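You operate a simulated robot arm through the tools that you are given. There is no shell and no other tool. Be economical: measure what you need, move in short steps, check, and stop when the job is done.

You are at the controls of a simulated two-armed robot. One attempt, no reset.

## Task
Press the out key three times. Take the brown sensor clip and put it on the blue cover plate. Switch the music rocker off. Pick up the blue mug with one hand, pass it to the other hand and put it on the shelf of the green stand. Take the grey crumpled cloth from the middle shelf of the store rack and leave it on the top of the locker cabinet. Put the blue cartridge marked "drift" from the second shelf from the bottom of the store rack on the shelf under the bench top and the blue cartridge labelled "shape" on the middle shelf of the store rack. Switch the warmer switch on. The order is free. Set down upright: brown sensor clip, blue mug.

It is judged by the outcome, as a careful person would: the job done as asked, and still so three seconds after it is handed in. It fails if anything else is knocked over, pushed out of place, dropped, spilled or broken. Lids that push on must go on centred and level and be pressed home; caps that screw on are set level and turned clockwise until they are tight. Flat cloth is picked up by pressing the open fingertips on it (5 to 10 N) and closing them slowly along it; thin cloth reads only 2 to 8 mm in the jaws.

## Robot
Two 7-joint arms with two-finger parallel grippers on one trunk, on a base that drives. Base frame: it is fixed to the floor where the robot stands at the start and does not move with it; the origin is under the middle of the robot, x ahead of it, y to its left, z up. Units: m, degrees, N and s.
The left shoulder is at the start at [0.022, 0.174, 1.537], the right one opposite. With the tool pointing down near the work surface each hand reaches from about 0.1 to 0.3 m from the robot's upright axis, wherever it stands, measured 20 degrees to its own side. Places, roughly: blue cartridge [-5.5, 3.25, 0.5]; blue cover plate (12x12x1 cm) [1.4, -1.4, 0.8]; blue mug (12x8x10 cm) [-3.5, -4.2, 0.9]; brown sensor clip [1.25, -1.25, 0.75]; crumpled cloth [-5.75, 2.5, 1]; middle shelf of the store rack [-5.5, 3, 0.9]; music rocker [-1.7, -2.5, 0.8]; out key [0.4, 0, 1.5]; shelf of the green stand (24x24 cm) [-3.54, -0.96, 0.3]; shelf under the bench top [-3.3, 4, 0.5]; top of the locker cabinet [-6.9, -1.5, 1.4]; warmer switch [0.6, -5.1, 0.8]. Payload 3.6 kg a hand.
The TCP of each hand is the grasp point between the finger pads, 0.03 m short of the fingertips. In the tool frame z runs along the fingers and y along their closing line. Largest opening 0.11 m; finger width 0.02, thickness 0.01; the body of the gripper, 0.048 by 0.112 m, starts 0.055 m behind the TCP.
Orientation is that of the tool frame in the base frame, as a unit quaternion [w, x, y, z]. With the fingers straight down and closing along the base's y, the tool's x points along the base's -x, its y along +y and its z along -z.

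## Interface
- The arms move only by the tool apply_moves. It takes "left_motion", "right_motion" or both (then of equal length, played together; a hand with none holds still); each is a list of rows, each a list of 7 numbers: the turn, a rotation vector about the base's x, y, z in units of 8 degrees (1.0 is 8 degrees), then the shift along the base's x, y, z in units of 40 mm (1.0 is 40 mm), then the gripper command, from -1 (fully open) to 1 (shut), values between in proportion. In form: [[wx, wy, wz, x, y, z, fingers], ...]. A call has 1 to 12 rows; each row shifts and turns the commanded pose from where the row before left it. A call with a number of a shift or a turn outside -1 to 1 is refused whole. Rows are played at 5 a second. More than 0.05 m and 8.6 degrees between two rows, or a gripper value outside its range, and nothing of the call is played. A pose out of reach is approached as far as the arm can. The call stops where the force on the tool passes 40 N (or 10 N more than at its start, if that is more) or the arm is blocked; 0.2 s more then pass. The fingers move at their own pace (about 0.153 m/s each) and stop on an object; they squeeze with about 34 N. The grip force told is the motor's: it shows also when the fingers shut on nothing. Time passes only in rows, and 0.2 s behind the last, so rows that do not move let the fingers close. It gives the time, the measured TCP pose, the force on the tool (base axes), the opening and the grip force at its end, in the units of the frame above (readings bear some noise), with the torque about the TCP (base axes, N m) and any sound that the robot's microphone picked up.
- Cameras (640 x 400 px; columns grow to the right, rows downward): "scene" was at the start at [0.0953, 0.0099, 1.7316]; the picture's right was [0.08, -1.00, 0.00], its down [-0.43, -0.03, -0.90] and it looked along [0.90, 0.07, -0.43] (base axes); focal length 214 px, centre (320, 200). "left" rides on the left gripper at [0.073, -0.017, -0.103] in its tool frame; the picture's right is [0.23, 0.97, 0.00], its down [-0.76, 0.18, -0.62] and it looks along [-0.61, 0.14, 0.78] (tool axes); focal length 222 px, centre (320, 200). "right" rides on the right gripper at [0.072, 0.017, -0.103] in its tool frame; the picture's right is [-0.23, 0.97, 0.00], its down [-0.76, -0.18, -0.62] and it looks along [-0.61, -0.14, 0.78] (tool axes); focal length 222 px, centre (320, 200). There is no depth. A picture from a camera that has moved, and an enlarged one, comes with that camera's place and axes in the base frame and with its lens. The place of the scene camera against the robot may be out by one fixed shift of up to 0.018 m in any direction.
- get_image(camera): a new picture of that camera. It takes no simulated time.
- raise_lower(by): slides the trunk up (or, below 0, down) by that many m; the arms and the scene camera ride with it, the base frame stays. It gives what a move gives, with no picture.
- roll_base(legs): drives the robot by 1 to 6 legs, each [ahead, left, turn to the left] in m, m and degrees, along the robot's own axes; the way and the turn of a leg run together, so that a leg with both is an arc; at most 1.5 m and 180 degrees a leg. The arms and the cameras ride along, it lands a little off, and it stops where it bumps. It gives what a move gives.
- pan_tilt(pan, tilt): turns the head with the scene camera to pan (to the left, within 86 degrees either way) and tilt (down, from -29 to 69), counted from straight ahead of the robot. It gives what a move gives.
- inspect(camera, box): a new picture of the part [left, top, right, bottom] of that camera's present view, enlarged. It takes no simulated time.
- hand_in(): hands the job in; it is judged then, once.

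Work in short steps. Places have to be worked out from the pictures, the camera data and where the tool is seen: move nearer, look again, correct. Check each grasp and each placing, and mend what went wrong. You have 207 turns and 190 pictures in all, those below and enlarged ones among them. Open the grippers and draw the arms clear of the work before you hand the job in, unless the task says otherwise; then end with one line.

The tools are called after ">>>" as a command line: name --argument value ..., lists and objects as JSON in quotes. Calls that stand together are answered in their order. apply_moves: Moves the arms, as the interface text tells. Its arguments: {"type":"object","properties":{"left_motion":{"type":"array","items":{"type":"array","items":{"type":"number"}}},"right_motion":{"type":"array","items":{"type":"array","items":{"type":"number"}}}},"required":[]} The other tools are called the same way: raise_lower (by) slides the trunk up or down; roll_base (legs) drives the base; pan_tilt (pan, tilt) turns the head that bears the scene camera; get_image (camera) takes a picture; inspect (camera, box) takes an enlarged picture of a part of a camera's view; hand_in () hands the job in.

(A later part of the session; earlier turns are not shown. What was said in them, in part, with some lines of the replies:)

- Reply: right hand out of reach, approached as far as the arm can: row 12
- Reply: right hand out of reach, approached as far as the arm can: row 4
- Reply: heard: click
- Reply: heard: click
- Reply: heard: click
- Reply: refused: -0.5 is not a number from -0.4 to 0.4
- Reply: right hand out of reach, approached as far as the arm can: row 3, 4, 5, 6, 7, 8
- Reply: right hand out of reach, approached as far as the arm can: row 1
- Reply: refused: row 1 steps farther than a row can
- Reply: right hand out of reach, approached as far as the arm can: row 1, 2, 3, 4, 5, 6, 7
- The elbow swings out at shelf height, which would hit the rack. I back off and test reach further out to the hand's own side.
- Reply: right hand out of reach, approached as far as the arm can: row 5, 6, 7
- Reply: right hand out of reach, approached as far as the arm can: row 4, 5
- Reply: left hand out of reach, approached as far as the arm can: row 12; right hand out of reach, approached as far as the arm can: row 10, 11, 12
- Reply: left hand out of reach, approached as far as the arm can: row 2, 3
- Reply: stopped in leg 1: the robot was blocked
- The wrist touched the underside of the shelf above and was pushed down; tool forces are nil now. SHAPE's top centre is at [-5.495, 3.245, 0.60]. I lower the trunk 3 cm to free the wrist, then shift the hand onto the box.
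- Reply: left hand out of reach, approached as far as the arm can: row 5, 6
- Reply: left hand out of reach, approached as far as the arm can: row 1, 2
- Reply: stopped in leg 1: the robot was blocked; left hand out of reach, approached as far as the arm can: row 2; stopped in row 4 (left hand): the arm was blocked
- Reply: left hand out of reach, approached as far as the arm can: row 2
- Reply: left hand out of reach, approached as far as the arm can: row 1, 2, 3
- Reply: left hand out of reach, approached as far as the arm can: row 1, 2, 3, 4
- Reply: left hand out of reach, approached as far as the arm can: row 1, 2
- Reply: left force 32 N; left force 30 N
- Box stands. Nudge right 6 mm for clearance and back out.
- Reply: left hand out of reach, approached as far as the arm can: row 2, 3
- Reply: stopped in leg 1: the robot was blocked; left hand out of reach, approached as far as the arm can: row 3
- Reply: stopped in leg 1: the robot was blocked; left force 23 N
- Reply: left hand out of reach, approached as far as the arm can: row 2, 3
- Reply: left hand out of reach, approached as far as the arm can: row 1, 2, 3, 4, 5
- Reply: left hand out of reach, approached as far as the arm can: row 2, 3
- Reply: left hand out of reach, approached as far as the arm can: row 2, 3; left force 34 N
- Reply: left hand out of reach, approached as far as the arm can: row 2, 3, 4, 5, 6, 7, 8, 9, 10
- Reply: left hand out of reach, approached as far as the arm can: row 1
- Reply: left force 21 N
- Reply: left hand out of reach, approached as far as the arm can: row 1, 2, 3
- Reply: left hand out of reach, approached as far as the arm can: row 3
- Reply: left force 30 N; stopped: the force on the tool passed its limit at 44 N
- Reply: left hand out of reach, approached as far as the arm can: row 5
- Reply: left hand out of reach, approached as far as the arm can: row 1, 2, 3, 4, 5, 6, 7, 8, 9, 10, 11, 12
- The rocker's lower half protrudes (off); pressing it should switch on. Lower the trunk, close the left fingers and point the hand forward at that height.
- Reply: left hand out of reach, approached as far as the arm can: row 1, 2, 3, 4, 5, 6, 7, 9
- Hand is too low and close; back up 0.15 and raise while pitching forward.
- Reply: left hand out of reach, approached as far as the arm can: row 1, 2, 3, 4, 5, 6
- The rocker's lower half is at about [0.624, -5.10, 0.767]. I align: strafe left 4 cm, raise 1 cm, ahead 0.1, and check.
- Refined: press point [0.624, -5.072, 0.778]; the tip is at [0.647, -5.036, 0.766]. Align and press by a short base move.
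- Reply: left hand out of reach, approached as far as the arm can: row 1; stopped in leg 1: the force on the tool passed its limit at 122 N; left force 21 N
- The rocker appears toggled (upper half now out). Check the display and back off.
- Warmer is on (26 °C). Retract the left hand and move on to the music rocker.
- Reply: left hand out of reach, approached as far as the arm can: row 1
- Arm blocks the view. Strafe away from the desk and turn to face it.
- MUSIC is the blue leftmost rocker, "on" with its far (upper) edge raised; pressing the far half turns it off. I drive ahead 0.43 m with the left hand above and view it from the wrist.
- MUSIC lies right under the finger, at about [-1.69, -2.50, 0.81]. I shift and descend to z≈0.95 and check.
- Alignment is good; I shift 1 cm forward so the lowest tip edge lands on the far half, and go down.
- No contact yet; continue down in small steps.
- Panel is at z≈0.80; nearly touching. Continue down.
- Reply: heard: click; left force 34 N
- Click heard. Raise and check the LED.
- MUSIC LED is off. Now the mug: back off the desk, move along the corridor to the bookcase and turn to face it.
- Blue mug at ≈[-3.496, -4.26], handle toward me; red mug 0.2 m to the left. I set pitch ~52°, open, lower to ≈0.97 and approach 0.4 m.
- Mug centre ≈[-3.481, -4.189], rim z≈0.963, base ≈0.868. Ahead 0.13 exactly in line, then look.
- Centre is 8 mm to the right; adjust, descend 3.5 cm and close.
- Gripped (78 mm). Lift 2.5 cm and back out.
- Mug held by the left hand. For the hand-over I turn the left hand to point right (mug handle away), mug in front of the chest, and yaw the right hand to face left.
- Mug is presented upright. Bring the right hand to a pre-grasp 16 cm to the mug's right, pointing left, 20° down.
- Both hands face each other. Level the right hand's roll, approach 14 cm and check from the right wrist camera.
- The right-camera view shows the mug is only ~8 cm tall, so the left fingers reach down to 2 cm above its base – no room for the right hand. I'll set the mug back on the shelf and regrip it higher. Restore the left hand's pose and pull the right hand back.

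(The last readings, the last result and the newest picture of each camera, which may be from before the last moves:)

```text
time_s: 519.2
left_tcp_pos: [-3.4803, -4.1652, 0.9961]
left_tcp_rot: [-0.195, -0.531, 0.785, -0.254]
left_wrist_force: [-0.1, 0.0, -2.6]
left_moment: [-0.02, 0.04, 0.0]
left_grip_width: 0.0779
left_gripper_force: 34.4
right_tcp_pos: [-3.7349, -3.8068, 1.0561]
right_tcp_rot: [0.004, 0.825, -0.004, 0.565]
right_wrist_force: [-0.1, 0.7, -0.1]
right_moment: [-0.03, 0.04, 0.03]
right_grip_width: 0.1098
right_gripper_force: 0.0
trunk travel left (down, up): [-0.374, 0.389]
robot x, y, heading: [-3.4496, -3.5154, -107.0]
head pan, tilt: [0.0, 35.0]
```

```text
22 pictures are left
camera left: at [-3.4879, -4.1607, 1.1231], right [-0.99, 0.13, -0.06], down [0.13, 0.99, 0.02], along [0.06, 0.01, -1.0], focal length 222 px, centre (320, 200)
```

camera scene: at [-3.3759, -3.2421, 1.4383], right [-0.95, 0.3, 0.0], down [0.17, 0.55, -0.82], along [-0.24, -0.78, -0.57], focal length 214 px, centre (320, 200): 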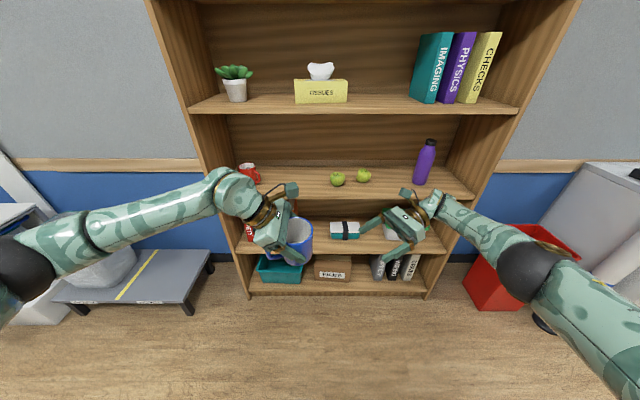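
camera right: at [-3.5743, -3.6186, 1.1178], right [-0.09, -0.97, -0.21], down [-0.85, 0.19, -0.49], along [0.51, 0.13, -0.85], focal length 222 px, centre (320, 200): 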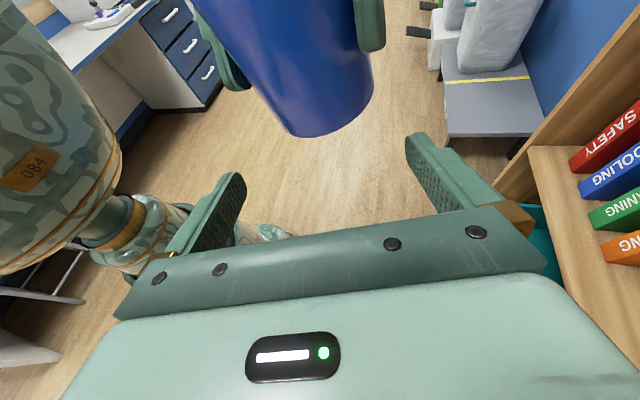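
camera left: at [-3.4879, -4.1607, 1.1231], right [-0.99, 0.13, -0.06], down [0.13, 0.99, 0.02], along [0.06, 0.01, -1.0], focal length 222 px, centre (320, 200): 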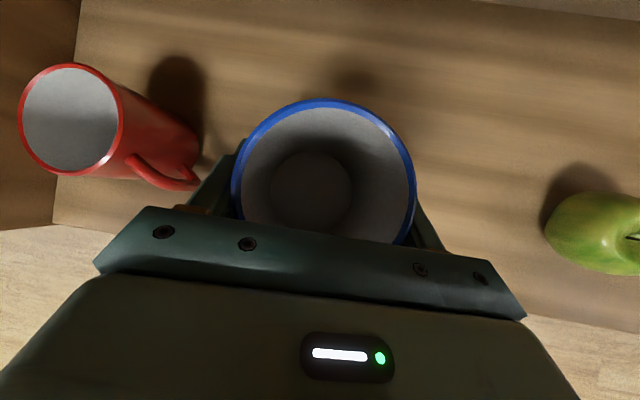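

Lower the mug onto the shelf until contact, then release.

>>> apply_moves --left_motion '[[0, 0, 0, 0, 0, -0.6, 1], [0, 0, 0, 0, 0, -0.5, 1], [0, 0, 0, 0, 0, -0.12, 1], [0, 0, 0, 0, 0, 0, 1]]'

```text
time_s: 520.2
left_tcp_pos: [-3.4795, -4.1644, 0.9477]
left_tcp_rot: [-0.197, -0.531, 0.784, -0.254]
left_wrist_force: [-0.7, 0.1, -2.7]
left_moment: [-0.04, 0.01, -0.01]
left_grip_width: 0.0775
left_gripper_force: 34.4
right_tcp_pos: [-3.7356, -3.807, 1.056]
right_tcp_rot: [0.004, 0.825, -0.004, 0.565]
right_wrist_force: [0.6, -0.5, -0.4]
right_moment: [-0.02, 0.02, 0.02]
right_grip_width: 0.1101
right_gripper_force: 0.1
trunk travel left (down, up): [-0.374, 0.389]
robot x, y, heading: [-3.4552, -3.5192, -107.1]
head pan, tilt: [0.0, 35.0]
```

>>> apply_moves --left_motion '[[0, 0, 0, 0, 0, -0.06, 1], [0, 0, 0, 0, 0, -0.06, 1], [0, 0, 0, 0, 0, -0.06, 1], [0, 0, 0, 0, 0, 0, 1]]'

```text
time_s: 521.2
left_tcp_pos: [-3.4803, -4.1646, 0.944]
left_tcp_rot: [-0.198, -0.53, 0.784, -0.256]
left_wrist_force: [3.7, -1.7, 26.2]
left_moment: [-0.01, 0.38, 0.09]
left_grip_width: 0.0773
left_gripper_force: 34.0
right_tcp_pos: [-3.7345, -3.8041, 1.0577]
right_tcp_rot: [0.004, 0.825, -0.003, 0.566]
right_wrist_force: [-0.2, -1.0, 0.2]
right_moment: [-0.01, 0.03, 0.0]
right_grip_width: 0.1098
right_gripper_force: 0.0
trunk travel left (down, up): [-0.374, 0.389]
robot x, y, heading: [-3.4545, -3.5165, -106.9]
head pan, tilt: [0.0, 35.0]
```

Contact. Open, rise 2.8 cm, and regrip near the rim.

>>> apply_moves --left_motion '[[0, 0, 0, 0, 0, 0.06, 1], [0, 0, 0, 0, 0, 0, -0.6], [0, 0, 0, 0, 0, 0, -0.8], [0, 0, 0, 0, 0, 0.35, -0.8], [0, 0, 0, 0, 0, 0.38, -0.8], [0, 0, 0, 0, 0, 0, -0.8], [0, 0, 0, 0, 0, 0, 0], [0, 0, 0, 0, 0, 0, 1], [0, 0, 0, 0, 0, 0, 1]]'

>>> get_image --camera "left"

```text
time_s: 523.2
left_tcp_pos: [-3.4795, -4.1656, 0.9729]
left_tcp_rot: [-0.196, -0.531, 0.784, -0.255]
left_wrist_force: [2.0, -3.7, 6.2]
left_moment: [-0.2, 0.13, 0.07]
left_grip_width: 0.0815
left_gripper_force: 34.4
right_tcp_pos: [-3.7345, -3.8053, 1.0566]
right_tcp_rot: [0.003, 0.825, -0.004, 0.565]
right_wrist_force: [-0.6, 0.2, 0.3]
right_moment: [0.03, -0.03, 0.0]
right_grip_width: 0.1098
right_gripper_force: 0.1
trunk travel left (down, up): [-0.374, 0.389]
robot x, y, heading: [-3.456, -3.5176, -107.2]
head pan, tilt: [0.0, 35.0]
```

```text
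21 pictures are left
camera left: at [-3.4874, -4.1596, 1.1005], right [-0.99, 0.13, -0.05], down [0.13, 0.99, 0.02], along [0.06, 0.01, -1.0], focal length 222 px, centre (320, 200)
```

left: 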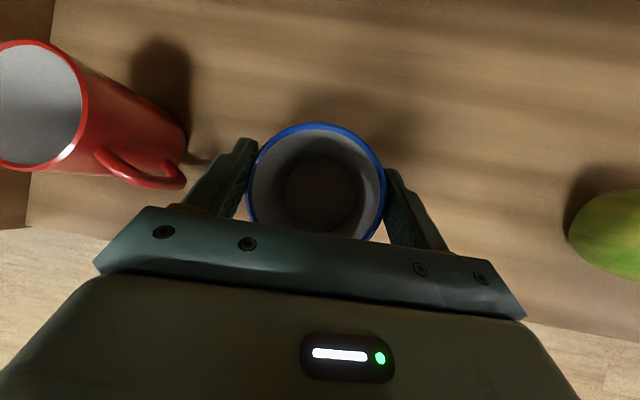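

Regripped at the rim (81 mm). Lift and back out again.

>>> apply_moves --left_motion '[[0, 0, 0, 0, 0, 0.4, 1], [0, 0, 0, 0, 0, 0.4, 1], [0, 0, 0, 0, 0, 0, 1]]'

>>> roll_base --legs '[[-0.43, 0, 0]]'

>>> apply_moves --left_motion '[[0, 0, -0.9375, -0.148, 0.32, 0.15, 1], [0, 0, -0.9375, -0.148, 0.32, 0.15, 1], [0, 0, -0.9375, -0.148, 0.32, 0.15, 1], [0, 0, -0.9375, -0.148, 0.32, 0.15, 1], [0, 0, -0.9375, -0.148, 0.32, 0.15, 1], [0, 0, -0.9375, -0.148, 0.32, 0.15, 1], [0, 0, -0.9375, -0.148, 0.32, 0.15, 1], [0, 0, -0.9375, -0.148, 0.32, 0.15, 1], [0, 0, -0.9375, -0.148, 0.32, 0.15, 1], [0, 0, -0.9375, -0.148, 0.32, 0.15, 1], [0, 0, -0.9375, -0.148, 0.32, 0.15, 1], [0, 0, -0.9375, -0.148, 0.32, 0.15, 1]]'

```text
time_s: 524.0
left_tcp_pos: [-3.481, -4.1646, 1.0033]
left_tcp_rot: [-0.195, -0.532, 0.784, -0.255]
left_wrist_force: [-0.6, -0.3, -2.8]
left_moment: [-0.03, 0.01, -0.02]
left_grip_width: 0.08
left_gripper_force: 33.8
right_tcp_pos: [-3.7352, -3.8063, 1.0557]
right_tcp_rot: [0.003, 0.825, -0.003, 0.565]
right_wrist_force: [-0.1, -0.1, 0.4]
right_moment: [0.03, 0.03, 0.02]
right_grip_width: 0.1099
right_gripper_force: 0.0
trunk travel left (down, up): [-0.374, 0.389]
robot x, y, heading: [-3.4563, -3.5194, -107.0]
head pan, tilt: [0.0, 35.0]
```

```text
time_s: 526.6
left_tcp_pos: [-3.3507, -3.7509, 1.0048]
left_tcp_rot: [-0.196, -0.532, 0.783, -0.256]
left_wrist_force: [0.1, 0.3, -3.3]
left_moment: [-0.04, 0.06, -0.01]
left_grip_width: 0.08
left_gripper_force: 33.7
right_tcp_pos: [-3.6062, -3.3939, 1.0558]
right_tcp_rot: [0.002, 0.825, -0.002, 0.565]
right_wrist_force: [0.0, -0.2, 0.8]
right_moment: [-0.01, 0.07, -0.01]
right_grip_width: 0.1099
right_gripper_force: 0.1
trunk travel left (down, up): [-0.374, 0.389]
robot x, y, heading: [-3.3233, -3.104, -107.0]
head pan, tilt: [0.0, 35.0]
```

```text
time_s: 529.2
left_tcp_pos: [-3.4227, -3.5978, 1.0758]
left_tcp_rot: [-0.319, 0.177, 0.93, -0.043]
left_wrist_force: [0.6, 0.0, -3.4]
left_moment: [0.0, 0.02, -0.03]
left_grip_width: 0.0794
left_gripper_force: 34.0
right_tcp_pos: [-3.6088, -3.3932, 1.0567]
right_tcp_rot: [0.003, 0.825, -0.003, 0.565]
right_wrist_force: [0.9, 0.3, 0.3]
right_moment: [-0.01, 0.0, 0.01]
right_grip_width: 0.1099
right_gripper_force: 0.1
trunk travel left (down, up): [-0.374, 0.389]
robot x, y, heading: [-3.3256, -3.102, -107.0]
head pan, tilt: [0.0, 35.0]
```

Hand-over again: bring the right hand level with the mug's lower half and approach; check from the right camera.

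>>> apply_moves --right_motion '[[0, 0, 0, -0.2, -0.84, -0.2, -1], [0, 0, 0, -0.2, -0.84, -0.2, -1], [0, 0, 0, 0, -0.84, -0.2, -1], [0, 0, 0, 0, -0.84, -0.2, -1], [0, 0, 0, 0, -0.84, -0.2, -1], [0, 0, 0, 0, -0.84, -0.2, -1], [0, 0, 0, 0.85, 0, 0, -1], [0, 0, 0, 0.85, 0, 0, -1], [0, 0, 0, 0.85, 0, 0, -1], [0, 0, 0, 0, 0, 0, -1]]'

>>> get_image --camera "right"

```text
time_s: 531.4
left_tcp_pos: [-3.4224, -3.5981, 1.0772]
left_tcp_rot: [-0.319, 0.176, 0.93, -0.042]
left_wrist_force: [-0.7, 1.1, -3.5]
left_moment: [0.02, 0.01, 0.0]
left_grip_width: 0.0798
left_gripper_force: 34.1
right_tcp_pos: [-3.5207, -3.5954, 1.007]
right_tcp_rot: [0.002, 0.826, -0.002, 0.564]
right_wrist_force: [0.3, -0.5, 0.4]
right_moment: [-0.04, -0.01, -0.02]
right_grip_width: 0.1103
right_gripper_force: 0.1
trunk travel left (down, up): [-0.374, 0.389]
robot x, y, heading: [-3.329, -3.104, -107.0]
head pan, tilt: [0.0, 35.0]
```

```text
20 pictures are left
camera right: at [-3.5906, -3.6124, 1.1136], right [-0.09, -0.97, -0.21], down [-0.85, 0.18, -0.49], along [0.51, 0.14, -0.85], focal length 222 px, centre (320, 200)
```

right: 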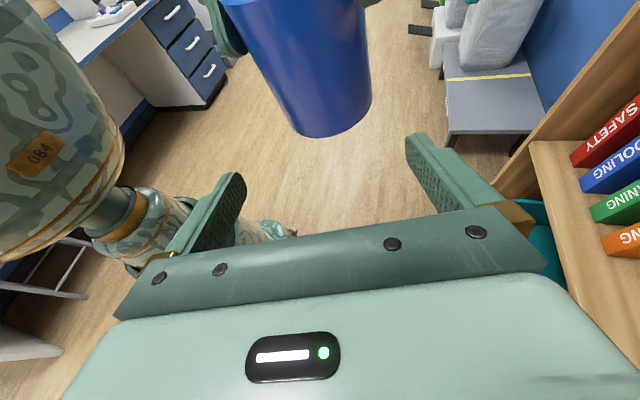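

Now there is ~4.5 cm free below the left fingertips. Raise the right hand 1 cm, advance 9.5 cm and close on the mug.

>>> apply_moves --right_motion '[[0, 0, 0, 0.1, 0, 0.3, -1], [0, 0, 0, 0.75, -0.02, 0, -1], [0, 0, 0, 0.75, -0.02, 0, -1], [0, 0, 0, 0.7, -0.02, 0, -1], [0, 0, 0, 0, 0, 0, -1], [0, 0, 0, 0, 0, 0, 0.1], [0, 0, 0, 0, 0, 0, 1], [0, 0, 0, 0, 0, 0, 1]]'

>>> get_image --camera "right"

>>> inspect --camera "scene" --box '[220, 160, 460, 300]'

```text
time_s: 533.1
left_tcp_pos: [-3.4232, -3.594, 1.0767]
left_tcp_rot: [-0.32, 0.178, 0.93, -0.034]
left_wrist_force: [0.5, 0.9, -1.5]
left_moment: [0.06, 0.12, -0.09]
left_grip_width: 0.0792
left_gripper_force: 33.9
right_tcp_pos: [-3.4307, -3.5996, 1.0189]
right_tcp_rot: [0.007, 0.826, -0.005, 0.564]
right_wrist_force: [-0.4, -0.5, 0.2]
right_moment: [-0.05, -0.11, 0.05]
right_grip_width: 0.0776
right_gripper_force: 33.6
trunk travel left (down, up): [-0.374, 0.389]
robot x, y, heading: [-3.3249, -3.1021, -107.0]
head pan, tilt: [0.0, 35.0]
stopped in row 8 (left hand): the force on the tool passed its limit at 41 N (the readings are from after the stop); the commanded pose is now the measured one
```

```text
19 pictures are left
camera right: at [-3.5001, -3.6149, 1.1255], right [-0.1, -0.97, -0.21], down [-0.86, 0.19, -0.48], along [0.51, 0.13, -0.85], focal length 222 px, centre (320, 200)
```

right: 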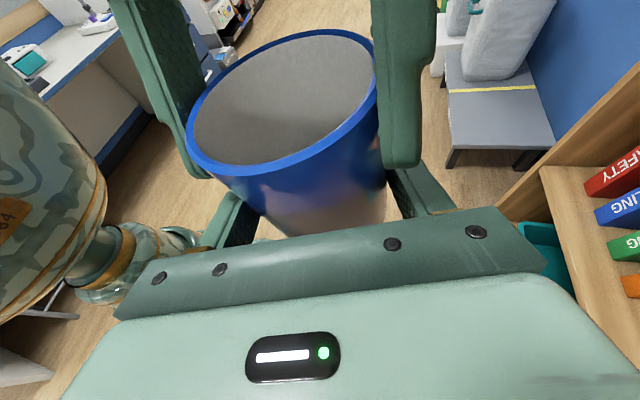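

```text
2.67 times, centred on (340, 230) of scene
camera zoom: at [-3.3764, -3.2353, 1.4385], right [-0.96, 0.29, 0.0], down [0.17, 0.55, -0.82], along [-0.24, -0.78, -0.57], focal length 572 px, centre (267, 120)
```

zoom: 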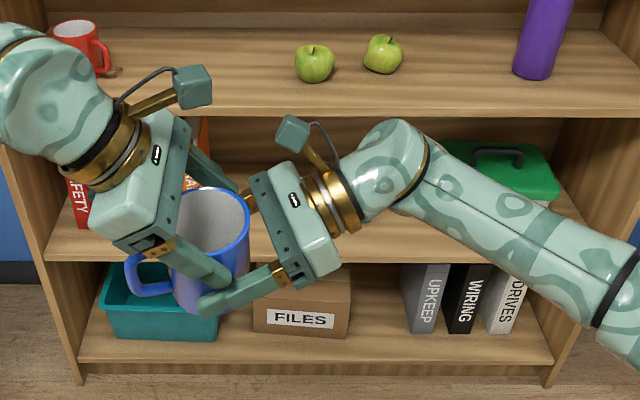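

Both hands hold the mug. Open the left hand and withdraw it along its axis.

>>> apply_moves --left_motion '[[0, 0, 0, 0, 0, 0, -0.6], [0, 0, 0, 0, 0, 0, -1], [0, 0, 0, 0, 0, 0, -1], [0, 0, 0, 0.4, -0.03, 0.55, -1], [0, 0, 0, 0.5, -0.03, 0.7, -1], [0, 0, 0, 0.6, -0.03, 0.75, -1], [0, 0, 0, 0.6, -0.03, 0.75, -1], [0, 0, 0, 0.6, -0.03, 0.75, -1], [0, 0, 0, 0.6, 0, 0.7, -1]]'

>>> get_image --camera "scene"

```text
time_s: 535.1
left_tcp_pos: [-3.2887, -3.5995, 1.2453]
left_tcp_rot: [-0.32, 0.178, 0.93, -0.034]
left_wrist_force: [0.1, -0.5, -0.2]
left_moment: [0.01, 0.01, -0.01]
left_grip_width: 0.11
left_gripper_force: 0.0
right_tcp_pos: [-3.4298, -3.5998, 1.02]
right_tcp_rot: [0.008, 0.826, -0.005, 0.563]
right_wrist_force: [0.4, -0.1, -0.4]
right_moment: [-0.02, 0.07, -0.01]
right_grip_width: 0.0777
right_gripper_force: 34.2
trunk travel left (down, up): [-0.374, 0.389]
robot x, y, heading: [-3.3231, -3.104, -107.2]
head pan, tilt: [0.0, 35.0]
```

```text
17 pictures are left
camera scene: at [-3.3755, -3.2348, 1.4386], right [-0.96, 0.29, 0.0], down [0.17, 0.55, -0.82], along [-0.24, -0.78, -0.57], focal length 214 px, centre (320, 200)
```

scene: 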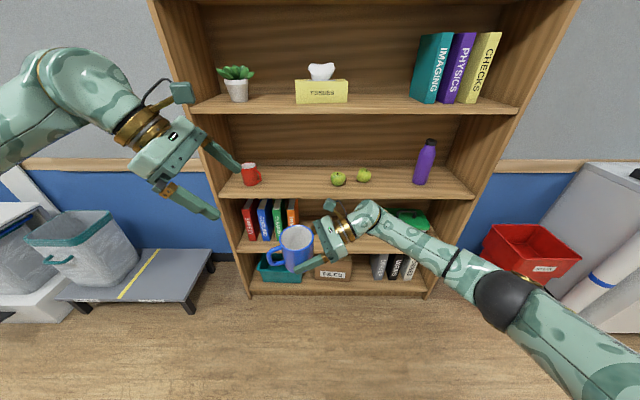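

Hand-over done; the right hand holds the mug upright. I raise the trunk and drive around the stanchions to the scan-room side of the green stand.

>>> raise_lower --by 0.35

>>> roll_base --legs '[[0, 0, -90], [1.38, 0, 0], [0, -1.2, 0]]'

>>> pan_tilt --pan -40 --tilt 45

>>> get_image --camera "scene"

```text
time_s: 538.6
left_tcp_pos: [-3.2922, -3.6008, 1.5944]
left_tcp_rot: [-0.32, 0.178, 0.93, -0.035]
left_wrist_force: [0.7, -0.9, -0.1]
left_moment: [-0.01, 0.01, 0.0]
left_grip_width: 0.1097
left_gripper_force: 0.0
right_tcp_pos: [-3.4306, -3.5995, 1.3682]
right_tcp_rot: [0.006, 0.826, -0.004, 0.564]
right_wrist_force: [0.1, -0.3, -3.2]
right_moment: [-0.01, 0.02, 0.0]
right_grip_width: 0.0775
right_gripper_force: 33.9
trunk travel left (down, up): [-0.724, 0.039]
robot x, y, heading: [-3.3242, -3.1045, -107.3]
head pan, tilt: [0.0, 35.0]
```

```text
time_s: 555.0
left_tcp_pos: [-4.7747, -1.5721, 1.5947]
left_tcp_rot: [-0.251, 0.784, 0.53, 0.203]
left_wrist_force: [-0.1, 0.0, -0.3]
left_moment: [0.01, 0.0, 0.02]
left_grip_width: 0.1099
left_gripper_force: 0.0
right_tcp_pos: [-4.774, -1.4327, 1.3695]
right_tcp_rot: [-0.403, -0.58, 0.588, -0.392]
right_wrist_force: [0.4, -1.2, -2.6]
right_moment: [0.06, 0.0, 0.01]
right_grip_width: 0.0771
right_gripper_force: 34.3
trunk travel left (down, up): [-0.724, 0.039]
robot x, y, heading: [-4.2794, -1.5358, 162.6]
head pan, tilt: [0.0, 35.0]
```

```text
time_s: 556.1
left_tcp_pos: [-4.7743, -1.5734, 1.5943]
left_tcp_rot: [-0.251, 0.784, 0.53, 0.202]
left_wrist_force: [-0.9, -0.6, 0.2]
left_moment: [0.01, -0.02, 0.03]
left_grip_width: 0.1099
left_gripper_force: 0.1
right_tcp_pos: [-4.7743, -1.4323, 1.3694]
right_tcp_rot: [-0.404, -0.58, 0.589, -0.392]
right_wrist_force: [0.6, 0.1, -2.7]
right_moment: [0.06, -0.02, 0.02]
right_grip_width: 0.0771
right_gripper_force: 34.0
trunk travel left (down, up): [-0.724, 0.039]
robot x, y, heading: [-4.278, -1.5374, 162.6]
head pan, tilt: [-40.0, 45.0]
```

```text
16 pictures are left
camera scene: at [-4.3412, -1.4649, 1.7752], right [0.84, 0.54, 0.0], down [0.38, -0.59, -0.71], along [-0.38, 0.59, -0.71], focal length 214 px, centre (320, 200)
```

scene: 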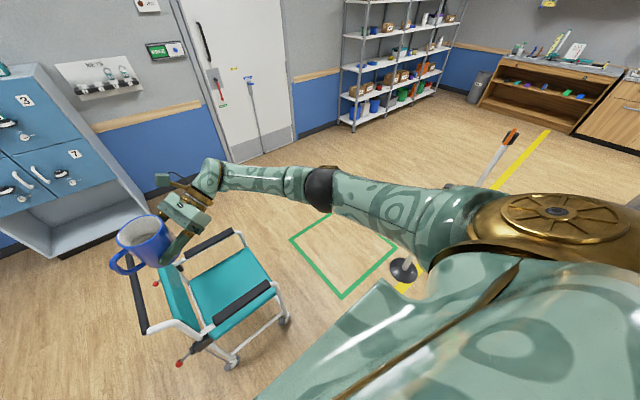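

The gap between chair and stanchion is tight, so I take the proven route past the locker instead.

>>> roll_base --legs '[[0, 1.2, 0], [1.2, 0, 0], [0.5, 0, 0], [0, 0, -90]]'

>>> roll_base --legs '[[1.2, 0, 0], [1.15, 0, 0], [0, -0.65, 0]]'

```text
time_s: 574.1
left_tcp_pos: [-6.281, -1.674, 1.5947]
left_tcp_rot: [-0.036, 0.93, -0.176, 0.32]
left_wrist_force: [0.2, -1.3, -1.3]
left_moment: [0.01, -0.02, 0.0]
left_grip_width: 0.1102
left_gripper_force: 0.2
right_tcp_pos: [-6.141, -1.6738, 1.3698]
right_tcp_rot: [-0.563, 0.001, 0.827, 0.004]
right_wrist_force: [-0.9, -0.7, -3.5]
right_moment: [-0.02, -0.06, -0.01]
right_grip_width: 0.0767
right_gripper_force: 33.6
trunk travel left (down, up): [-0.724, 0.039]
robot x, y, heading: [-6.242, -2.1695, 73.5]
head pan, tilt: [-40.0, 45.0]
```

```text
time_s: 588.8
left_tcp_pos: [-4.9908, 0.3709, 1.5937]
left_tcp_rot: [-0.035, 0.93, -0.179, 0.32]
left_wrist_force: [-0.2, -0.6, -0.9]
left_moment: [-0.02, 0.03, 0.02]
left_grip_width: 0.11
left_gripper_force: 0.1
right_tcp_pos: [-4.8524, 0.3705, 1.3689]
right_tcp_rot: [-0.562, 0.004, 0.827, 0.007]
right_wrist_force: [0.5, -0.9, -3.1]
right_moment: [-0.02, -0.08, -0.02]
right_grip_width: 0.077
right_gripper_force: 33.6
trunk travel left (down, up): [-0.724, 0.039]
robot x, y, heading: [-4.957, -0.1228, 72.8]
head pan, tilt: [-40.0, 45.0]
```

Continue: ahead 1.75 m, strafe right 1.75 m behind the stanchions, and turn to face the stand.

>>> roll_base --legs '[[1.2, 0, 0], [0.55, 0, 0], [0, -1.2, 0], [0, -0.57, 0], [0, 0, 180]]'

>>> pan_tilt --pan 0 --tilt 45

>>> get_image --camera "scene"

```text
time_s: 613.5
left_tcp_pos: [-2.6985, 0.5505, 1.5938]
left_tcp_rot: [-0.319, 0.168, 0.932, -0.038]
left_wrist_force: [0.4, 0.1, 0.0]
left_moment: [0.0, -0.02, 0.02]
left_grip_width: 0.1099
left_gripper_force: 0.2
right_tcp_pos: [-2.8378, 0.5485, 1.3695]
right_tcp_rot: [0.002, 0.826, 0.003, 0.563]
right_wrist_force: [0.4, -0.6, -2.2]
right_moment: [0.0, 0.11, 0.02]
right_grip_width: 0.0767
right_gripper_force: 34.0
trunk travel left (down, up): [-0.724, 0.039]
robot x, y, heading: [-2.7448, 1.0487, -106.2]
head pan, tilt: [-40.0, 45.0]
```

```text
time_s: 614.6
left_tcp_pos: [-2.6991, 0.5507, 1.5931]
left_tcp_rot: [-0.319, 0.169, 0.932, -0.038]
left_wrist_force: [0.0, -0.5, -0.1]
left_moment: [0.01, 0.0, 0.02]
left_grip_width: 0.1102
left_gripper_force: 0.1
right_tcp_pos: [-2.8373, 0.5474, 1.3695]
right_tcp_rot: [0.001, 0.827, 0.004, 0.563]
right_wrist_force: [-0.3, 0.4, -3.1]
right_moment: [0.04, 0.03, -0.02]
right_grip_width: 0.0766
right_gripper_force: 34.0
trunk travel left (down, up): [-0.724, 0.039]
robot x, y, heading: [-2.7465, 1.0483, -106.0]
head pan, tilt: [0.0, 45.0]
```

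```text
15 pictures are left
camera scene: at [-2.7766, 0.9602, 1.7751], right [-0.96, 0.28, 0.0], down [0.2, 0.68, -0.71], along [-0.19, -0.68, -0.71], focal length 214 px, centre (320, 200)
```

scene: 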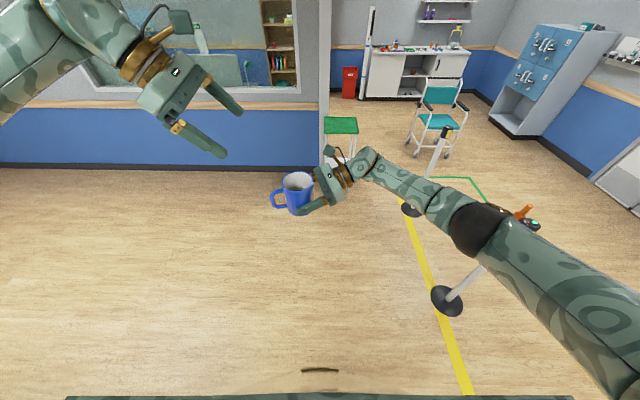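

Now yaw the right hand (with the mug) to point forward on its own side, then zoom on the stand.

>>> apply_moves --right_motion '[[0, 0, -0.93, -0.546, -0.09, 0, 1], [0, 0, -0.93, -0.546, -0.09, 0, 1], [0, 0, -0.93, -0.546, -0.09, 0, 1], [0, 0, -0.93, -0.546, -0.09, 0, 1], [0, 0, -0.93, -0.546, -0.09, 0, 1], [0, 0, -0.93, -0.546, -0.09, 0, 1], [0, 0, -0.93, -0.546, -0.09, 0, 1], [0, 0, -0.93, -0.546, -0.09, 0, 1], [0, 0, -0.93, -0.546, -0.09, 0, 1], [0, 0, -0.93, -0.546, -0.09, 0, 1], [0, 0, -0.93, -0.546, -0.09, 0, 1], [0, 0, -0.93, -0.546, -0.09, 0, 1]]'

>>> roll_base --legs '[[0.7, 0, -1.5]]'

>>> get_image --camera "scene"

```text
time_s: 617.2
left_tcp_pos: [-2.6982, 0.5528, 1.5945]
left_tcp_rot: [-0.319, 0.17, 0.932, -0.039]
left_wrist_force: [-0.5, 0.4, 0.0]
left_moment: [0.03, -0.05, 0.01]
left_grip_width: 0.1102
left_gripper_force: 0.0
right_tcp_pos: [-3.1006, 0.5187, 1.3537]
right_tcp_rot: [0.383, 0.609, -0.559, 0.412]
right_wrist_force: [0.1, -0.2, -2.8]
right_moment: [0.05, 0.02, -0.04]
right_grip_width: 0.0766
right_gripper_force: 33.7
right hand out of reach, approached as far as the arm can: row 12
trunk travel left (down, up): [-0.724, 0.039]
robot x, y, heading: [-2.7417, 1.0422, -106.1]
head pan, tilt: [0.0, 45.0]
```

```text
time_s: 621.0
left_tcp_pos: [-2.9153, -0.1197, 1.5951]
left_tcp_rot: [-0.32, 0.185, 0.929, -0.033]
left_wrist_force: [-0.5, -0.1, -1.5]
left_moment: [0.01, 0.01, 0.02]
left_grip_width: 0.1102
left_gripper_force: 0.1
right_tcp_pos: [-3.3181, -0.1421, 1.3543]
right_tcp_rot: [0.389, 0.601, -0.568, 0.406]
right_wrist_force: [-0.5, -0.3, -3.4]
right_moment: [0.05, -0.01, 0.04]
right_grip_width: 0.0767
right_gripper_force: 34.4
trunk travel left (down, up): [-0.724, 0.039]
robot x, y, heading: [-2.9411, 0.3755, -107.9]
head pan, tilt: [0.0, 45.0]
```

```text
14 pictures are left
camera scene: at [-2.9813, 0.2922, 1.7752], right [-0.95, 0.3, 0.0], down [0.21, 0.67, -0.71], along [-0.21, -0.67, -0.71], focal length 214 px, centre (320, 200)
```

scene: 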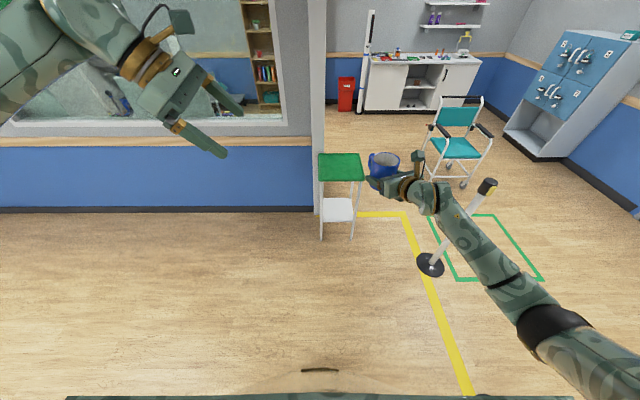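

Stand shelf centre ≈[-3.545, -0.965], near legs at a≈2.96/3.27 (30 cm opening), top at ~0.8. I retract the left hand, lower the trunk fully, and see the right hand's height.

>>> apply_moves --left_motion '[[0, 0, 0, 0.35, 0.65, 0.2, -1], [0, 0, 0, 0.35, 0.65, 0.2, -1], [0, 0, 0, 0.35, 0.65, 0.2, -1], [0, 0, 0, 0.35, 0.65, 0.2, -1], [0, 0, 0, 0.35, 0.65, 0.2, -1], [0, 0, 0, 0.35, 0.65, 0.2, -1], [0, 0, 0, 0.35, 0.65, 0.2, -1], [0, 0, 0, 0.35, 0.65, 0.2, -1]]'

>>> raise_lower --by -0.4

>>> raise_lower --by -0.32

>>> apply_moves --right_motion '[[0, 0, 0, 0, 0, -0.9, 1], [0, 0, 0, 0, 0, -0.9, 1], [0, 0, 0, 0, 0, -0.9, 1], [0, 0, 0, 0, 0, -0.9, 1], [0, 0, 0, 0, 0, -0.9, 1], [0, 0, 0, 0, 0, -0.6, 1], [0, 0, 0, 0, 0, 0, 1]]'

>>> get_image --camera "scene"

```text
time_s: 622.9
left_tcp_pos: [-2.8022, 0.0917, 1.6596]
left_tcp_rot: [-0.319, 0.184, 0.929, -0.033]
left_wrist_force: [-0.3, -0.4, 0.0]
left_moment: [-0.02, -0.01, -0.02]
left_grip_width: 0.1103
left_gripper_force: 0.1
right_tcp_pos: [-3.3166, -0.1413, 1.3544]
right_tcp_rot: [0.389, 0.601, -0.567, 0.407]
right_wrist_force: [-0.4, 0.4, -3.3]
right_moment: [0.05, -0.02, -0.02]
right_grip_width: 0.0765
right_gripper_force: 33.8
trunk travel left (down, up): [-0.724, 0.039]
robot x, y, heading: [-2.9413, 0.3753, -107.8]
head pan, tilt: [0.0, 45.0]
```

```text
time_s: 626.7
left_tcp_pos: [-2.8025, 0.0875, 1.258]
left_tcp_rot: [-0.32, 0.182, 0.929, -0.034]
left_wrist_force: [0.0, 0.6, 0.5]
left_moment: [-0.01, 0.01, -0.03]
left_grip_width: 0.1102
left_gripper_force: 0.0
right_tcp_pos: [-3.3198, -0.1484, 0.8916]
right_tcp_rot: [0.349, 0.613, -0.593, 0.388]
right_wrist_force: [0.6, -0.3, -2.8]
right_moment: [0.03, -0.02, 0.0]
right_grip_width: 0.0761
right_gripper_force: 33.7
trunk travel left (down, up): [-0.324, 0.439]
robot x, y, heading: [-2.9442, 0.3787, -107.7]
head pan, tilt: [0.0, 45.0]
```

```text
time_s: 629.9
left_tcp_pos: [-2.8324, -0.0031, 0.902]
left_tcp_rot: [-0.303, 0.142, 0.938, 0.092]
left_wrist_force: [-0.4, 1.1, 0.3]
left_moment: [0.0, -0.02, 0.0]
left_grip_width: 0.1099
left_gripper_force: 0.0
right_tcp_pos: [-3.3097, -0.1162, 0.3768]
right_tcp_rot: [-0.188, -0.645, 0.676, -0.304]
right_wrist_force: [-0.3, -1.1, -3.1]
right_moment: [0.04, 0.02, -0.02]
right_grip_width: 0.0762
right_gripper_force: 33.2
trunk travel left (down, up): [-0.004, 0.759]
robot x, y, heading: [-2.9462, 0.3754, -107.5]
head pan, tilt: [0.0, 45.0]
```

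```text
time_s: 631.5
left_tcp_pos: [-2.8324, -0.004, 0.9006]
left_tcp_rot: [-0.303, 0.141, 0.938, 0.092]
left_wrist_force: [-0.1, 1.0, -0.8]
left_moment: [-0.04, 0.04, 0.02]
left_grip_width: 0.11
left_gripper_force: 0.0
right_tcp_pos: [-3.307, -0.1204, 0.2033]
right_tcp_rot: [-0.188, -0.644, 0.677, -0.304]
right_wrist_force: [0.1, 0.4, -3.6]
right_moment: [0.06, 0.03, -0.01]
right_grip_width: 0.0764
right_gripper_force: 33.9
right hand out of reach, approached as far as the arm can: row 5, 6
trunk travel left (down, up): [-0.004, 0.759]
robot x, y, heading: [-2.9484, 0.3749, -107.6]
head pan, tilt: [0.0, 45.0]
```

```text
13 pictures are left
camera scene: at [-3.0529, 0.0665, 1.0352], right [-0.95, 0.3, 0.0], down [0.21, 0.67, -0.71], along [-0.21, -0.67, -0.71], focal length 214 px, centre (320, 200)
```

scene: 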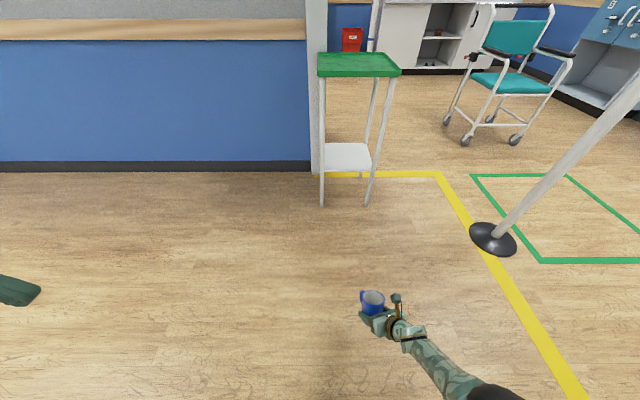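

The hand went too low and the pitch changed. Raise it to ~0.43 and restore the mug to upright (pitch 21°).

>>> apply_moves --right_motion '[[-0.6, 0.19, 0, -0.1, -0.3, 0.85, 1], [-0.6, 0.19, 0, -0.1, -0.3, 0.85, 1], [-0.6, 0.19, 0, -0.1, -0.3, 0.85, 1], [-0.6, 0.19, 0, -0.1, -0.3, 0.85, 1], [-0.6, 0.19, 0, -0.1, -0.3, 0.85, 1], [-0.47, 0.15, 0, 0, 0, 0.85, 1], [0, 0, 0, 0, 0, 0.6, 1], [0, 0, 0, 0, 0, 0, 1]]'

```text
time_s: 633.2
left_tcp_pos: [-2.8331, -0.003, 0.9011]
left_tcp_rot: [-0.303, 0.142, 0.938, 0.093]
left_wrist_force: [-0.2, -0.5, 0.2]
left_moment: [0.0, 0.05, -0.02]
left_grip_width: 0.11
left_gripper_force: 0.0
right_tcp_pos: [-3.3277, -0.1784, 0.4304]
right_tcp_rot: [0.388, 0.602, -0.566, 0.409]
right_wrist_force: [0.1, -0.5, -3.1]
right_moment: [0.03, 0.0, 0.0]
right_grip_width: 0.0762
right_gripper_force: 34.0
trunk travel left (down, up): [-0.004, 0.759]
robot x, y, heading: [-2.9465, 0.376, -107.8]
head pan, tilt: [0.0, 45.0]
```

Mug upright again at z≈0.43. Approach the stand: ahead 0.55, left 0.03, then look.

>>> roll_base --legs '[[0.55, 0.034, 0]]'

>>> get_image --camera "right"

>>> get_image --camera "scene"

```text
time_s: 636.4
left_tcp_pos: [-2.9639, -0.5357, 0.9012]
left_tcp_rot: [-0.303, 0.14, 0.938, 0.092]
left_wrist_force: [0.1, 0.1, 0.4]
left_moment: [0.01, 0.02, 0.02]
left_grip_width: 0.1102
left_gripper_force: 0.1
right_tcp_pos: [-3.4582, -0.7125, 0.4308]
right_tcp_rot: [0.387, 0.603, -0.566, 0.408]
right_wrist_force: [-0.1, 0.3, -3.3]
right_moment: [0.01, 0.0, -0.03]
right_grip_width: 0.0764
right_gripper_force: 33.9
trunk travel left (down, up): [-0.004, 0.759]
robot x, y, heading: [-3.0829, -0.1564, -107.3]
head pan, tilt: [0.0, 45.0]
```

```text
12 pictures are left
camera right: at [-3.478, -0.6446, 0.5367], right [-0.98, 0.03, -0.21], down [0.12, 0.87, -0.48], along [0.17, -0.5, -0.85], focal length 222 px, centre (320, 200)
```

right: 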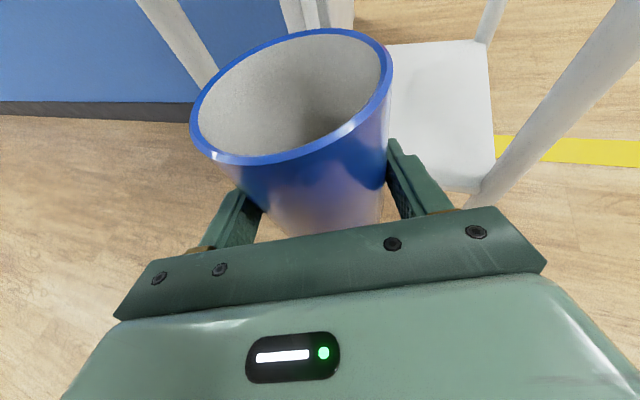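

```text
11 pictures are left
camera scene: at [-3.1847, -0.4665, 1.0352], right [-0.95, 0.3, 0.0], down [0.21, 0.68, -0.71], along [-0.21, -0.67, -0.71], focal length 214 px, centre (320, 200)
```

scene: 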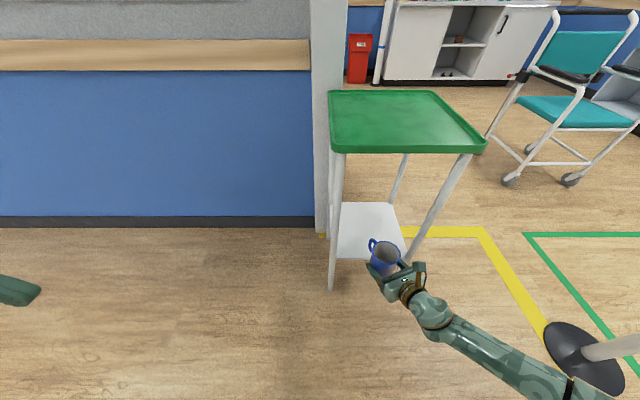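

Shelf centre ≈[-3.545, -0.945] from this view. Drive 0.245 ahead, 1.5 cm right, between the legs.

>>> roll_base --legs '[[0.245, -0.014, 0]]'

>>> get_image --camera "right"

>>> get_image --camera "scene"

```text
time_s: 638.2
left_tcp_pos: [-3.0493, -0.7659, 0.9006]
left_tcp_rot: [-0.303, 0.139, 0.938, 0.092]
left_wrist_force: [0.1, 0.9, 0.4]
left_moment: [-0.01, -0.03, -0.01]
left_grip_width: 0.1102
left_gripper_force: 0.1
right_tcp_pos: [-3.5433, -0.944, 0.4305]
right_tcp_rot: [0.387, 0.603, -0.566, 0.408]
right_wrist_force: [-0.3, 0.4, -3.3]
right_moment: [0.01, 0.0, 0.0]
right_grip_width: 0.0761
right_gripper_force: 34.2
trunk travel left (down, up): [-0.004, 0.759]
robot x, y, heading: [-3.1631, -0.3877, -107.4]
head pan, tilt: [0.0, 45.0]
```

```text
10 pictures are left
camera right: at [-3.5638, -0.8755, 0.5366], right [-0.98, 0.02, -0.21], down [0.12, 0.87, -0.48], along [0.17, -0.49, -0.85], focal length 222 px, centre (320, 200)
```

right: 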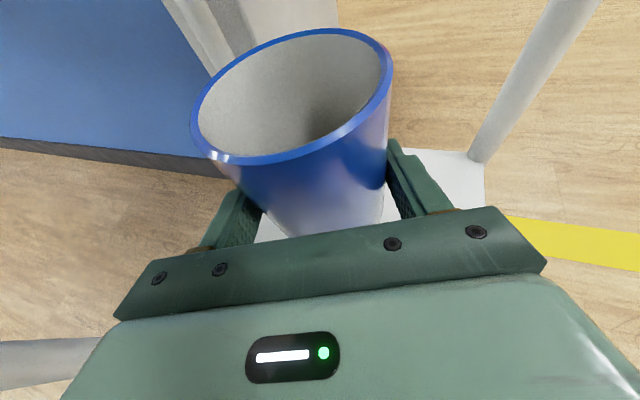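

```text
9 pictures are left
camera scene: at [-3.2708, -0.6969, 1.0351], right [-0.95, 0.3, 0.0], down [0.21, 0.68, -0.71], along [-0.21, -0.67, -0.71], focal length 214 px, centre (320, 200)
```

scene: 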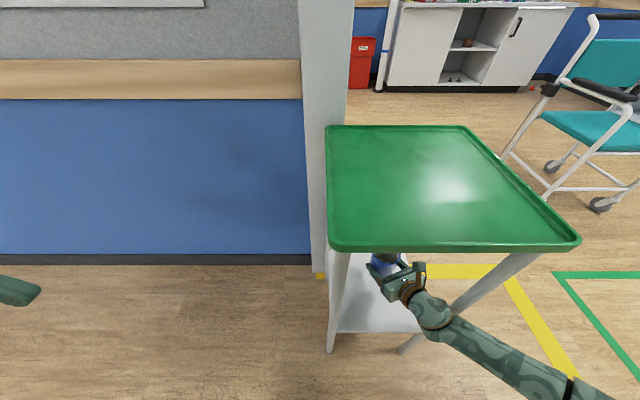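

Mug is centred over the shelf. Lower toward contact.

>>> apply_moves --right_motion '[[0, 0, 0, 0, 0, -0.5, 1], [0, 0, 0, 0, 0, -0.5, 1], [0, 0, 0, 0, 0, -0.5, 1], [0, 0, 0, 0, 0, -0.25, 1], [0, 0, 0, 0, 0, 0, 1]]'

```text
time_s: 639.4
left_tcp_pos: [-3.0499, -0.7659, 0.9014]
left_tcp_rot: [-0.303, 0.139, 0.938, 0.092]
left_wrist_force: [0.3, -0.1, 0.0]
left_moment: [0.0, 0.0, -0.02]
left_grip_width: 0.1101
left_gripper_force: 0.0
right_tcp_pos: [-3.5451, -0.9446, 0.3597]
right_tcp_rot: [0.386, 0.603, -0.565, 0.409]
right_wrist_force: [-0.3, 0.6, -2.8]
right_moment: [0.06, -0.03, -0.01]
right_grip_width: 0.0762
right_gripper_force: 34.1
trunk travel left (down, up): [-0.004, 0.759]
robot x, y, heading: [-3.1596, -0.3864, -107.5]
head pan, tilt: [0.0, 45.0]
```

>>> apply_moves --right_motion '[[0, 0, 0, 0, 0, -0.12, 1], [0, 0, 0, 0, 0, -0.12, 1], [0, 0, 0, 0, 0, -0.12, 1], [0, 0, 0, 0, 0, -0.12, 1], [0, 0, 0, 0, 0, 0, 1]]'

```text
time_s: 640.6
left_tcp_pos: [-3.0498, -0.7665, 0.9013]
left_tcp_rot: [-0.304, 0.139, 0.938, 0.092]
left_wrist_force: [0.2, -0.7, 0.2]
left_moment: [0.0, -0.03, -0.01]
left_grip_width: 0.11
left_gripper_force: 0.1
right_tcp_pos: [-3.5453, -0.9454, 0.3412]
right_tcp_rot: [0.387, 0.603, -0.566, 0.408]
right_wrist_force: [0.0, 0.0, -2.3]
right_moment: [0.05, -0.01, 0.0]
right_grip_width: 0.0762
right_gripper_force: 33.7
trunk travel left (down, up): [-0.004, 0.759]
robot x, y, heading: [-3.1659, -0.3876, -107.2]
head pan, tilt: [0.0, 45.0]
```

>>> apply_moves --right_motion '[[0, 0, 0, 0, 0, -0.1, 1], [0, 0, 0, 0, 0, -0.1, 1], [0, 0, 0, 0, 0, -0.1, 1], [0, 0, 0, 0, 0, 0, 1]]'

>>> get_image --camera "right"

```text
time_s: 641.6
left_tcp_pos: [-3.0494, -0.7644, 0.9013]
left_tcp_rot: [-0.304, 0.139, 0.938, 0.09]
left_wrist_force: [-0.1, 0.8, 0.1]
left_moment: [-0.02, 0.03, 0.02]
left_grip_width: 0.1099
left_gripper_force: 0.1
right_tcp_pos: [-3.5436, -0.9449, 0.3336]
right_tcp_rot: [0.39, 0.602, -0.564, 0.41]
right_wrist_force: [-0.6, 3.2, 20.0]
right_moment: [-0.74, -0.26, 0.11]
right_grip_width: 0.0765
right_gripper_force: 33.7
trunk travel left (down, up): [-0.004, 0.759]
robot x, y, heading: [-3.1629, -0.3821, -107.3]
head pan, tilt: [0.0, 45.0]
```

```text
8 pictures are left
camera right: at [-3.5633, -0.8757, 0.4389], right [-0.98, 0.02, -0.21], down [0.12, 0.86, -0.49], along [0.17, -0.5, -0.85], focal length 222 px, centre (320, 200)
```

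right: 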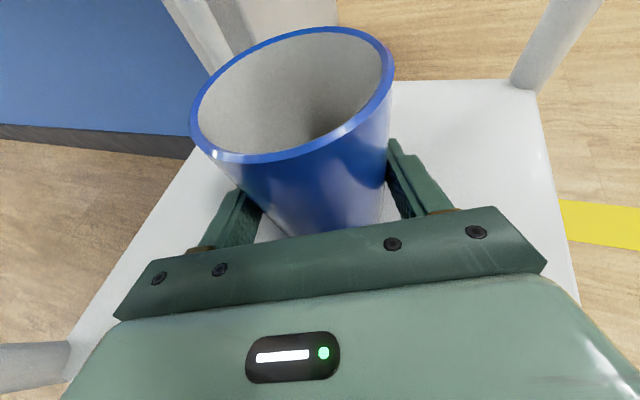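

Mug rests on the shelf (20 N). Ease up, open, and retract the right hand along its own axis.

>>> apply_moves --right_motion '[[0, 0, 0, 0, 0, 0.08, 1], [0, 0, 0, 0, 0, 0, 0.1], [0, 0, 0, 0, 0, 0, -0.6], [0, 0, 0, 0, 0, 0, -1], [0, 0, 0, 0, 0, 0.05, -1], [0, 0, 0, -0.03, 0.5, 0, -1], [0, 0, 0, -0.04, 0.7, 0, -1], [0, 0, 0, -0.04, 0.7, 0, -1], [0, 0, 0, -0.04, 0.7, 0.1, -1], [0, 0, 0, -0.04, 0.7, 0.1, -1], [0, 0, 0, 0, 0, 0, -1]]'

>>> get_image --camera "right"

```text
time_s: 643.7
left_tcp_pos: [-3.0487, -0.7651, 0.9009]
left_tcp_rot: [-0.303, 0.137, 0.939, 0.091]
left_wrist_force: [0.3, 0.8, 0.0]
left_moment: [0.01, 0.02, 0.03]
left_grip_width: 0.11
left_gripper_force: 0.0
right_tcp_pos: [-3.5457, -0.8468, 0.3446]
right_tcp_rot: [0.389, 0.601, -0.562, 0.414]
right_wrist_force: [-0.3, -2.7, -1.2]
right_moment: [0.01, -0.08, 0.19]
right_grip_width: 0.1099
right_gripper_force: 0.1
trunk travel left (down, up): [-0.004, 0.759]
robot x, y, heading: [-3.1628, -0.3875, -106.9]
head pan, tilt: [0.0, 45.0]
stopped in row 10 (right hand): the force on the tool passed its limit at 76 N (the readings are from after the stop); the commanded pose is now the measured one
```

```text
7 pictures are left
camera right: at [-3.5673, -0.7764, 0.4507], right [-0.98, 0.01, -0.21], down [0.12, 0.86, -0.49], along [0.18, -0.51, -0.84], focal length 222 px, centre (320, 200)
```

right: 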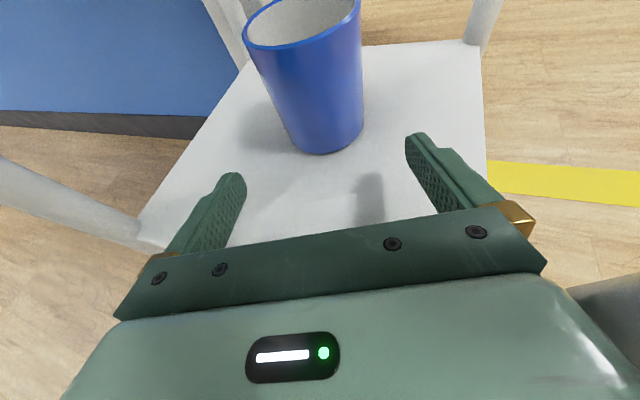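

A side of the hand touched the right leg while leaving; the mug stands fine. Narrow the fingers, shift 2 cm left, then back out straight with the base.

>>> apply_moves --right_motion '[[0, 0, 0, 0.25, -0.08, 0, 0.3], [0, 0, 0, 0.3, -0.08, 0, 0.3], [0, 0, 0, 0, 0, 0, 0.3]]'

>>> get_image --camera "scene"

```text
time_s: 644.5
left_tcp_pos: [-3.0481, -0.7657, 0.9011]
left_tcp_rot: [-0.303, 0.138, 0.938, 0.091]
left_wrist_force: [0.8, 0.5, -0.4]
left_moment: [0.01, 0.0, 0.01]
left_grip_width: 0.1101
left_gripper_force: 0.0
right_tcp_pos: [-3.5256, -0.8519, 0.3444]
right_tcp_rot: [0.388, 0.602, -0.56, 0.416]
right_wrist_force: [0.2, -0.2, -0.1]
right_moment: [0.05, 0.0, 0.0]
right_grip_width: 0.0385
right_gripper_force: 0.0
trunk travel left (down, up): [-0.004, 0.759]
robot x, y, heading: [-3.1643, -0.3892, -107.4]
head pan, tilt: [0.0, 45.0]
```

```text
6 pictures are left
camera scene: at [-3.2693, -0.6973, 1.0353], right [-0.96, 0.29, 0.0], down [0.21, 0.68, -0.71], along [-0.21, -0.68, -0.71], focal length 214 px, centre (320, 200)
```

scene: 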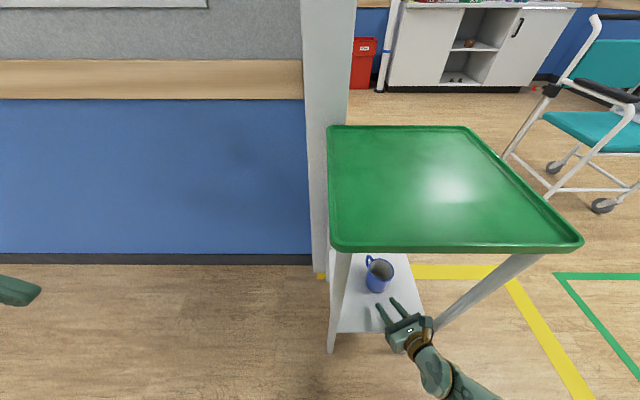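

Stand unmoved, mug upright on it. Shift another 2.5 cm left and back out straight.

>>> apply_moves --right_motion '[[0, 0, 0, 0.35, -0.1, 0, 0.3], [0, 0, 0, 0.3, -0.1, 0, 0.3], [0, 0, 0, 0, 0, 0, 0.3]]'

>>> roll_base --legs '[[-0.12, 0, 0]]'

```text
time_s: 645.3
left_tcp_pos: [-3.049, -0.7655, 0.9015]
left_tcp_rot: [-0.303, 0.137, 0.939, 0.091]
left_wrist_force: [0.0, 0.0, -0.2]
left_moment: [0.02, 0.02, 0.01]
left_grip_width: 0.1102
left_gripper_force: 0.1
right_tcp_pos: [-3.4994, -0.8609, 0.3451]
right_tcp_rot: [0.388, 0.602, -0.561, 0.415]
right_wrist_force: [0.2, -0.1, -0.4]
right_moment: [-0.01, 0.01, -0.02]
right_grip_width: 0.0384
right_gripper_force: 0.1
trunk travel left (down, up): [-0.004, 0.759]
robot x, y, heading: [-3.1618, -0.3865, -107.0]
head pan, tilt: [0.0, 45.0]
```

```text
time_s: 646.5
left_tcp_pos: [-3.0134, -0.6504, 0.9005]
left_tcp_rot: [-0.303, 0.138, 0.938, 0.092]
left_wrist_force: [-0.4, 1.1, -0.1]
left_moment: [-0.01, 0.0, 0.0]
left_grip_width: 0.1101
left_gripper_force: 0.0
right_tcp_pos: [-3.464, -0.7434, 0.3444]
right_tcp_rot: [0.389, 0.601, -0.561, 0.415]
right_wrist_force: [0.0, -0.5, 0.3]
right_moment: [-0.02, 0.03, 0.01]
right_grip_width: 0.0382
right_gripper_force: 0.0
trunk travel left (down, up): [-0.004, 0.759]
robot x, y, heading: [-3.1311, -0.2698, -107.1]
head pan, tilt: [0.0, 45.0]
```

Free. Back off further, open both grippers, and take a final look at the stand.

>>> roll_base --legs '[[-0.5, 0, 0]]'

>>> apply_moves --right_motion '[[0, 0, 0, 0, 0, 0.8, -1], [0, 0, 0, 0, 0, 0.8, -1], [0, 0, 0, 0, 0, 0.8, -1], [0, 0, 0, 0, 0, 0, -1]]'

>>> inspect --camera "scene" --box '[270, 30, 450, 230]'

```text
time_s: 649.5
left_tcp_pos: [-2.8656, -0.1749, 0.9009]
left_tcp_rot: [-0.303, 0.138, 0.938, 0.092]
left_wrist_force: [-1.1, -0.6, -0.5]
left_moment: [0.01, -0.01, 0.03]
left_grip_width: 0.11
left_gripper_force: 0.0
right_tcp_pos: [-3.3167, -0.2692, 0.3445]
right_tcp_rot: [0.388, 0.601, -0.561, 0.416]
right_wrist_force: [-0.2, 0.6, -0.6]
right_moment: [-0.01, 0.04, 0.01]
right_grip_width: 0.0386
right_gripper_force: 0.1
trunk travel left (down, up): [-0.004, 0.759]
robot x, y, heading: [-2.9818, 0.2073, -107.0]
head pan, tilt: [0.0, 45.0]
```

```text
time_s: 650.5
left_tcp_pos: [-2.8665, -0.1737, 0.9008]
left_tcp_rot: [-0.303, 0.138, 0.938, 0.092]
left_wrist_force: [0.3, 0.0, -0.1]
left_moment: [-0.03, -0.04, -0.05]
left_grip_width: 0.1101
left_gripper_force: 0.1
right_tcp_pos: [-3.3174, -0.2681, 0.4402]
right_tcp_rot: [0.389, 0.601, -0.562, 0.415]
right_wrist_force: [-0.6, -0.1, -0.1]
right_moment: [-0.01, -0.01, -0.02]
right_grip_width: 0.1101
right_gripper_force: 0.1
trunk travel left (down, up): [-0.004, 0.759]
robot x, y, heading: [-2.982, 0.2048, -107.0]
head pan, tilt: [0.0, 45.0]
```

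```text
2.00 times, centred on (360, 130) of scene
camera zoom: at [-3.0874, -0.106, 1.0353], right [-0.96, 0.29, 0.0], down [0.21, 0.68, -0.71], along [-0.21, -0.68, -0.71], focal length 429 px, centre (240, 340)
```

zoom: 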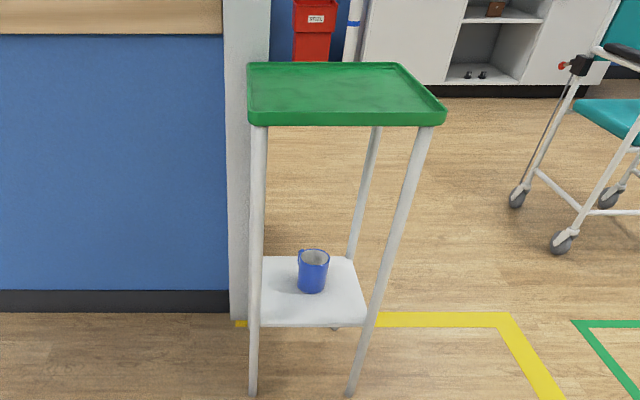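

The mug stands upright on the stand's shelf and the other tasks have been checked. Both grippers are open and clear, so I hand the job in.

>>> hand_in

```text
The job is handed in.
```

All the tasks are done and the job is handed in. Two contacts happened on the way: the warmer press peaked at about 122 N, and the right hand touched a stand leg while leaving. Neither showed any visible damage, and the stand and mug stayed in place.
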